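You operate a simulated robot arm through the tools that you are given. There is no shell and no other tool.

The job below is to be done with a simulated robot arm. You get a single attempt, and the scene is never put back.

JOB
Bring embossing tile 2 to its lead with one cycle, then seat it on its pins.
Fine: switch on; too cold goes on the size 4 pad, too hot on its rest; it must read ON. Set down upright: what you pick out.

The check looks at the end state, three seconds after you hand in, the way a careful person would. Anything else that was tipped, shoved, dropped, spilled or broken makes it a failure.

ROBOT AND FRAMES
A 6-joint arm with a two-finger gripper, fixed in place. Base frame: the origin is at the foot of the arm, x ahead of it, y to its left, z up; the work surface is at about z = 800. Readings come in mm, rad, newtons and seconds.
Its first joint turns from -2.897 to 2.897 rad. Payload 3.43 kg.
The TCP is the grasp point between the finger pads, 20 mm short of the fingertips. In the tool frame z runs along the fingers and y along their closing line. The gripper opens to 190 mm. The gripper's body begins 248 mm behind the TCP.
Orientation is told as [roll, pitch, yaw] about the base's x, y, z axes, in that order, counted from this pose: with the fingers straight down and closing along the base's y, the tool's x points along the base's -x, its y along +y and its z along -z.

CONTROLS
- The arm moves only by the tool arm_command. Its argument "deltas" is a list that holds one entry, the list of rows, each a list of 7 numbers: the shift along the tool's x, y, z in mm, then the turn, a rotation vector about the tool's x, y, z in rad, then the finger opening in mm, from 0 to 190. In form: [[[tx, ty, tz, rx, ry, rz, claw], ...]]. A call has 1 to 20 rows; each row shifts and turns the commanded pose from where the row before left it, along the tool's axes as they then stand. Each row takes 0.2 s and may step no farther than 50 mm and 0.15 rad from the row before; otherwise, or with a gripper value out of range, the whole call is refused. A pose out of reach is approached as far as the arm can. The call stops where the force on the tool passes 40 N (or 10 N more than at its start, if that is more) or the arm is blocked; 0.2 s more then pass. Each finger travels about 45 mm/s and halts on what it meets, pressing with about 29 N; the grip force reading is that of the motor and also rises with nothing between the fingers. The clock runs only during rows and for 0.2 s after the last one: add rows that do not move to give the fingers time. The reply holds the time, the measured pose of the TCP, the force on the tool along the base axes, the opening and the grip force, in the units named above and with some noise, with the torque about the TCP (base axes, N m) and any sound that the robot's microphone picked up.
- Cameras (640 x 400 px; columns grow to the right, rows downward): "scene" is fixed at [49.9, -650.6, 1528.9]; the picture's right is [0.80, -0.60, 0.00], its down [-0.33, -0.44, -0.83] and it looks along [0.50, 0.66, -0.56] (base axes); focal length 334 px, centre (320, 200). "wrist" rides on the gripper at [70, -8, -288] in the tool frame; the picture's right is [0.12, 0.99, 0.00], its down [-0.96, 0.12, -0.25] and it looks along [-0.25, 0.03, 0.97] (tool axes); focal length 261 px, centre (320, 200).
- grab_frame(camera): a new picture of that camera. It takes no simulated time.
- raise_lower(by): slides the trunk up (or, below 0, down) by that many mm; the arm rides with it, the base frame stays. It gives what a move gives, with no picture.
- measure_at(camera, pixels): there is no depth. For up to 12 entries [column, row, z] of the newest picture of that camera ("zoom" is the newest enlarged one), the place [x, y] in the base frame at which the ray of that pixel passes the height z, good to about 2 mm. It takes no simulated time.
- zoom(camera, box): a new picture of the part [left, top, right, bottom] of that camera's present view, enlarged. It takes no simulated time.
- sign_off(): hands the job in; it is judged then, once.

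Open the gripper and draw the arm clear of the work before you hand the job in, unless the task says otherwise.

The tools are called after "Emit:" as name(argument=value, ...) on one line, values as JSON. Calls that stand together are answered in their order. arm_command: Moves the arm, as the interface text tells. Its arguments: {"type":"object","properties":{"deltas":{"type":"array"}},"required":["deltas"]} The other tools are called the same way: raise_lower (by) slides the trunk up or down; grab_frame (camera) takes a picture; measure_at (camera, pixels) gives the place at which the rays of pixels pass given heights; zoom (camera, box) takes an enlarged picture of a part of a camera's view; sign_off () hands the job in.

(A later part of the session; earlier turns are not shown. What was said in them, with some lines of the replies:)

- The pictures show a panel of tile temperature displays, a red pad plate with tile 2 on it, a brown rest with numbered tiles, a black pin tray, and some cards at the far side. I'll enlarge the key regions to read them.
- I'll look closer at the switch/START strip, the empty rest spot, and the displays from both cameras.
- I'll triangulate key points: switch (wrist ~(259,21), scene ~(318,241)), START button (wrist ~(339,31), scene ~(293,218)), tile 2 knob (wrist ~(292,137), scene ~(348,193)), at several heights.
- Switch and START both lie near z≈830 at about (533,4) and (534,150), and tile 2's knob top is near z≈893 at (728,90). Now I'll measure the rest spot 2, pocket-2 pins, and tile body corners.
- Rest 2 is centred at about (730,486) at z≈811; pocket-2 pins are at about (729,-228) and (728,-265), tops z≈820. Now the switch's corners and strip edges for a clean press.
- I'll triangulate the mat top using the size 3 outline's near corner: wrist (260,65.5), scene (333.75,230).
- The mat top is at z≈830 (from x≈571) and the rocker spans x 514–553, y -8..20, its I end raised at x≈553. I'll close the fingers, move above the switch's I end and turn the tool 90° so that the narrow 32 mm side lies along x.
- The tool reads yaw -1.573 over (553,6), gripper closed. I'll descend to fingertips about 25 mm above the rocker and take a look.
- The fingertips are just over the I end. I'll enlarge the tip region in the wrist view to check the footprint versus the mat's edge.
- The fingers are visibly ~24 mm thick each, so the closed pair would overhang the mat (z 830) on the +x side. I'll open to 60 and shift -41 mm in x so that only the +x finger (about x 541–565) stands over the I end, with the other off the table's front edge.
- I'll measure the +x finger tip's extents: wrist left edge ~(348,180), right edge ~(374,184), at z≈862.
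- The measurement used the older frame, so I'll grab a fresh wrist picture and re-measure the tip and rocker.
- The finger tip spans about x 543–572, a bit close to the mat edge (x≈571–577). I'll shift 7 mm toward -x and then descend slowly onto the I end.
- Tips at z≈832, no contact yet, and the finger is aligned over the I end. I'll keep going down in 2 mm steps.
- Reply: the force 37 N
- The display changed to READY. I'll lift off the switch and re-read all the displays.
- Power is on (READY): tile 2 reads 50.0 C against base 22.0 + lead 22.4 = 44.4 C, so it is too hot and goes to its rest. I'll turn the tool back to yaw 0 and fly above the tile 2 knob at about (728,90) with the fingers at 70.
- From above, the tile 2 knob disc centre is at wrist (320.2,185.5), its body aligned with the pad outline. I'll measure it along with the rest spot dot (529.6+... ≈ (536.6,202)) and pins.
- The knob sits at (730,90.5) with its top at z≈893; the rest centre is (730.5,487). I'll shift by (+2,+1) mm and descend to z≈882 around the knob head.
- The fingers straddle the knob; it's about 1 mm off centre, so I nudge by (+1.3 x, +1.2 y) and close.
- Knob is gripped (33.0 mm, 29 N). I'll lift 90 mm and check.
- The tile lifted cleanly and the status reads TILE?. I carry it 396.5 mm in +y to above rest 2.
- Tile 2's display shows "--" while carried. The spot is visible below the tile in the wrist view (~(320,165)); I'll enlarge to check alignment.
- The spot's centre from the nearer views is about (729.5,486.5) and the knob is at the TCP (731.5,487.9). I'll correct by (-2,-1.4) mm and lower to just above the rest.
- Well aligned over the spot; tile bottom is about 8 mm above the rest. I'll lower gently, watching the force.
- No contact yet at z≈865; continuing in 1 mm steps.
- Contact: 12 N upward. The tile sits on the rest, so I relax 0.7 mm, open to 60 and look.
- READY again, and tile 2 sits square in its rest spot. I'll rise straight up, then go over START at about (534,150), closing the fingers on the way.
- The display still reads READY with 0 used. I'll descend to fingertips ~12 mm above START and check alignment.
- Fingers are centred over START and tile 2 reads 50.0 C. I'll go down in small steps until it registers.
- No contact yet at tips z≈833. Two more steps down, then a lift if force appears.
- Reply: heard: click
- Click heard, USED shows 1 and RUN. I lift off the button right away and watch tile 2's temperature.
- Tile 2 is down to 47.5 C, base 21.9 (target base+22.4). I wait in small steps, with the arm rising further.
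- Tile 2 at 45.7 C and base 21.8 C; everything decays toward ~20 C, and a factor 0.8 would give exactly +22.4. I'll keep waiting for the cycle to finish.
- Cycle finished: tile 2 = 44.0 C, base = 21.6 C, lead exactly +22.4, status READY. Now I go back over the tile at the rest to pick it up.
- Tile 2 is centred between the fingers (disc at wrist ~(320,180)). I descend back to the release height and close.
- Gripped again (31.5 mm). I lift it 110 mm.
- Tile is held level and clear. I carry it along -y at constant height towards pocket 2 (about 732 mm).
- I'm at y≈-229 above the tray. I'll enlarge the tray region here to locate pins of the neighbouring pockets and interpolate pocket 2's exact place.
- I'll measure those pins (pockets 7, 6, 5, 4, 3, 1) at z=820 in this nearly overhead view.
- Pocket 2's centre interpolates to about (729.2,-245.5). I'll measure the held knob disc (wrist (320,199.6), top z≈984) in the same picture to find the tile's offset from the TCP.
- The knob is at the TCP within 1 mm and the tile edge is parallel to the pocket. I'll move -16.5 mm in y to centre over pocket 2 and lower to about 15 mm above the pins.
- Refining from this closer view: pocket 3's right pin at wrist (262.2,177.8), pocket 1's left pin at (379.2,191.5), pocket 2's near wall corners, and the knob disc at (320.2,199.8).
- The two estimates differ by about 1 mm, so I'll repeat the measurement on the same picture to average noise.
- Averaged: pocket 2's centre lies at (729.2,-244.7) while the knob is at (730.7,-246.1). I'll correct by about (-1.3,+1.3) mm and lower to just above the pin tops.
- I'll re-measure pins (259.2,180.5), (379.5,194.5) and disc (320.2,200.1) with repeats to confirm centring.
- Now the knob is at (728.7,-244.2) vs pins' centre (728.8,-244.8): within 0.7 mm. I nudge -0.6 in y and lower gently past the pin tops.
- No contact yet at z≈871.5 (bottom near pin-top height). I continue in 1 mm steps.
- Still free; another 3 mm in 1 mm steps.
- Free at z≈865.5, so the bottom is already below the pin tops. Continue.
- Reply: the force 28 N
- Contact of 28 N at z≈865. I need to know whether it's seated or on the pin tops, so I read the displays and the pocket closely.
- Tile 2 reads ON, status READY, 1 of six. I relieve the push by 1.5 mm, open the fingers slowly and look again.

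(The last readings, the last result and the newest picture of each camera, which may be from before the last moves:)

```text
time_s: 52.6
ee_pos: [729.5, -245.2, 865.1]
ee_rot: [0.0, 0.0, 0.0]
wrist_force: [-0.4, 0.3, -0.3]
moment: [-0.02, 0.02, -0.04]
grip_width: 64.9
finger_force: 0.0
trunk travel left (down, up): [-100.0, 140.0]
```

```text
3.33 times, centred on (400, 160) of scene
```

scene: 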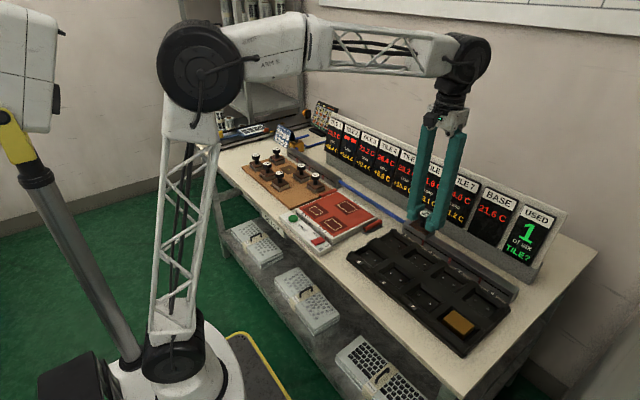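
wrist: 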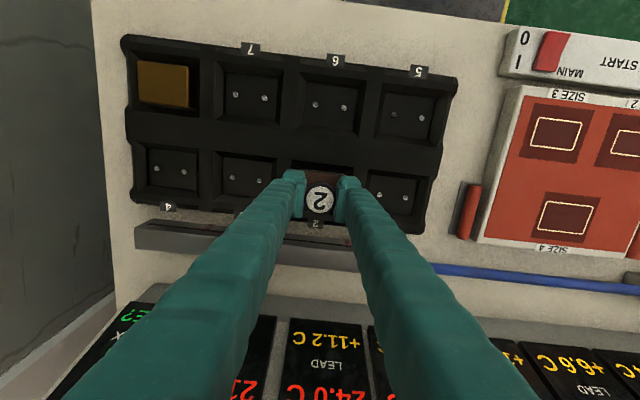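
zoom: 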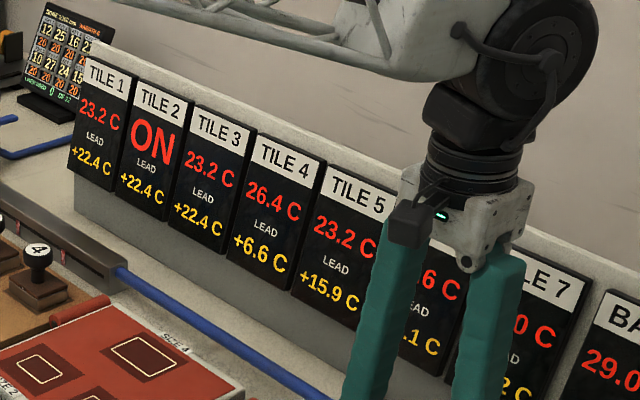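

Released; tile 2 stands upright in pocket 2 and still reads ON. I'll rise straight up 130 mm and inspect.

Emit:
arm_command(deltas=[[[0, 0, -10, 0, 0, 0, 65], [0, 0, -20, 0, 0, 0, 65], [0, 0, -40, 0, 0, 0, 65], [0, 0, -40, 0, 0, 0, 65], [0, 0, -40, 0, 0, 0, 65], [0, 0, 0, 0, 0, 0, 65]]])

Emit:
grab_frame(camera="scene")

Emit:
grab_frame(camera="wrist")

Emit:
zoom(camera="scene", box=[390, 225, 454, 275])

Emit:
measure_at(camera="scene", pixels=[[423, 246.7, 870], [423, 246.7, 875], [423, 246.7, 880], [423, 246.7, 885]])

```text
time_s: 54.0
ee_pos: [729.2, -245.4, 1019.0]
ee_rot: [0.0, 0.002, 0.001]
wrist_force: [-0.2, -0.3, 0.5]
moment: [-0.01, 0.01, -0.02]
grip_width: 65.0
finger_force: 0.1
trunk travel left (down, up): [-100.0, 140.0]
```

```text
taken
```

scene: 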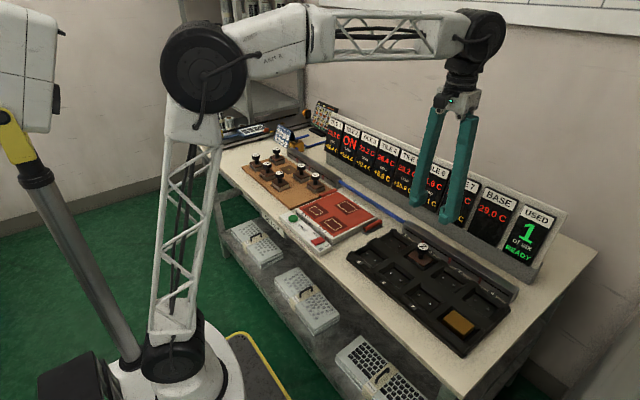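

```text
taken
```

wrist: 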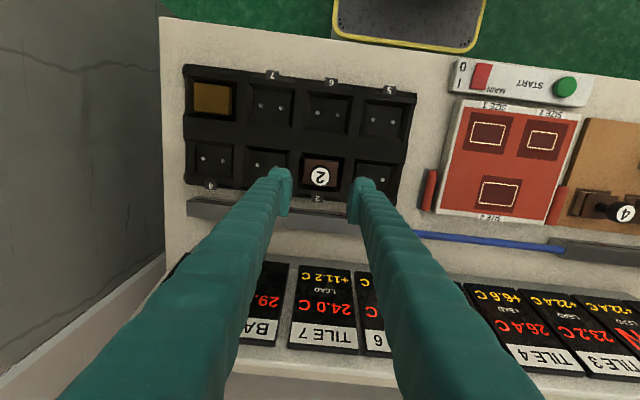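

```text
8.00 times, centred on (422, 250) of scene
```

zoom: 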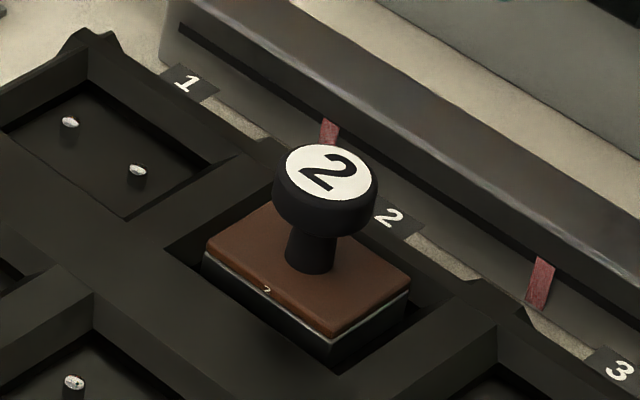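

```text
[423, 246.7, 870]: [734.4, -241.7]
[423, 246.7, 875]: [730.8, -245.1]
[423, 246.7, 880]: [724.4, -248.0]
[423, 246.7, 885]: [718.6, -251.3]
```

Tile 2 sits level in pocket 2 (knob top z≈876 → bottom ≈812, below the pin tops at ≈820) and reads ON. I'll retreat up and back, open the gripper, and do a final check.

Emit:
arm_command(deltas=[[[0, 0, -40, 0, 0, 0, 80], [0, 0, -40, 0, 0, 0, 100], [0, 0, -40, 0, 0, 0, 120], [30, 20, 0, 0, 0, 0, 140], [30, 20, 0, 0, 0, 0, 160], [30, 20, 0, 0, 0, 0, 180], [30, 20, 0, 0, 0, 0, 190], [30, 20, 0, 0, 0, 0, 190], [0, 0, 0, 0, 0, 0, 190], [0, 0, 0, 0, 0, 0, 190], [0, 0, 0, 0, 0, 0, 190], [0, 0, 0, 0, 0, 0, 190]]])

Emit:
grab_frame(camera="scene")

Emit:
zoom(camera="scene", box=[220, 130, 400, 260])

Emit:
zoom(camera="scene", box=[310, 100, 570, 270])

Emit:
zoom(camera="scene", box=[340, 220, 520, 360])

Emit:
grab_frame(camera="wrist")

```text
time_s: 56.6
ee_pos: [579.4, -146.3, 1135.5]
ee_rot: [0.0, 0.001, 0.0]
wrist_force: [0.2, 0.3, -0.2]
moment: [-0.02, 0.0, -0.02]
grip_width: 189.8
finger_force: 0.2
trunk travel left (down, up): [-100.0, 140.0]
```

```text
taken
```

scene: 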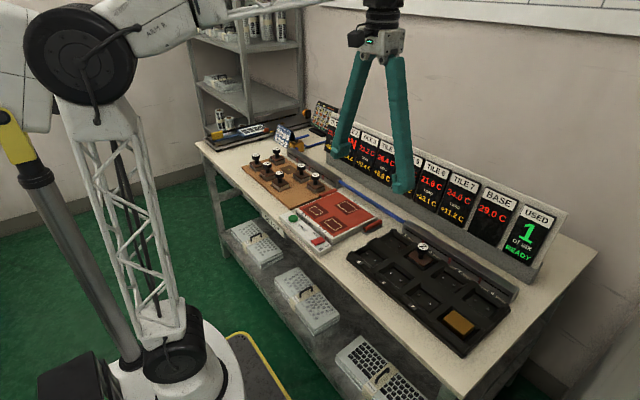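

```text
3.08 times, centred on (310, 195) of scene
```

zoom: 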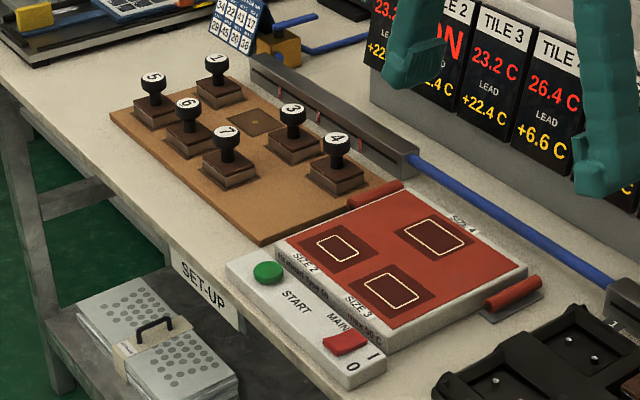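

```text
2.35 times, centred on (440, 185) of scene
```

zoom: 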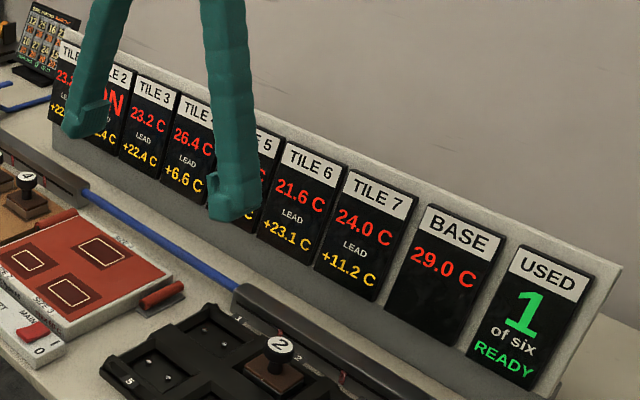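

```text
2.86 times, centred on (430, 290) of scene
```

zoom: 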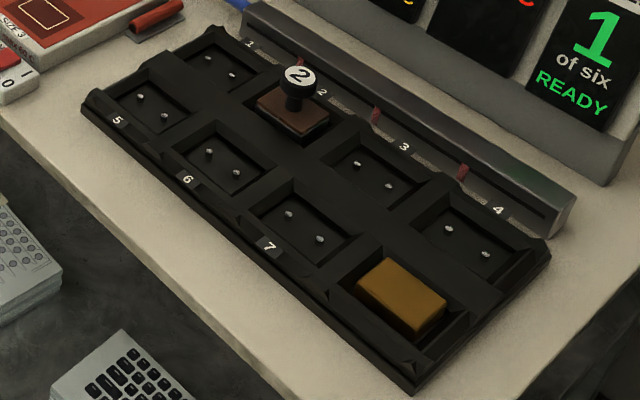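

```text
taken
```

wrist: 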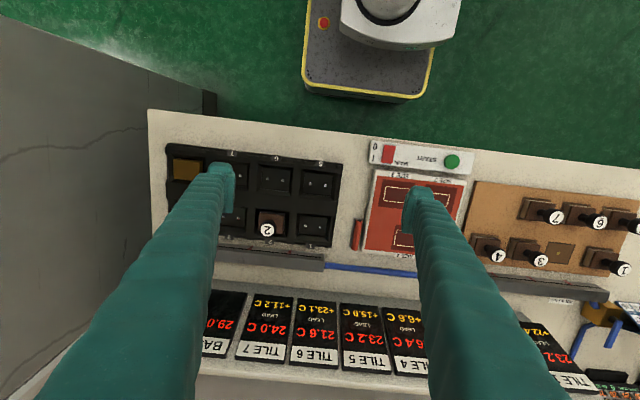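

Everything checks out. Tile 2 is upright in pocket 2 and reads ON, and the counter shows 1 of six with READY. MAIN is on, the other tiles are undisturbed, and the arm is clear with the gripper open, so I hand in.

Emit:
sign_off()

```text
The job is handed in.
```

Tile 2 is seated upright on its pins in pocket 2, and its display reads ON. The job is handed in, but I haven't seen a result from the check.

- **Switch:** I turned MAIN on and the status display changed from OFF to READY.
- **Where it went:** tile 2 read 50.0 C against a target of 44.4 C (base 22.0 plus its lead of 22.4). It was too hot, so I moved it from the size 4 pad to its rest.
- **The cycle:** I pressed START once. It finished at 44.0 C with the base at 21.6 C, exactly the +22.4 lead, and the counter shows 1 of six.
- **Seating:** the base jumped from 21.6 C to 29.0 C when the tile went in. The display still read ON after I let go.

The last pictures show the other tiles upright in their places and nothing else moved. The gripper is open and the arm is pulled back above the bench.
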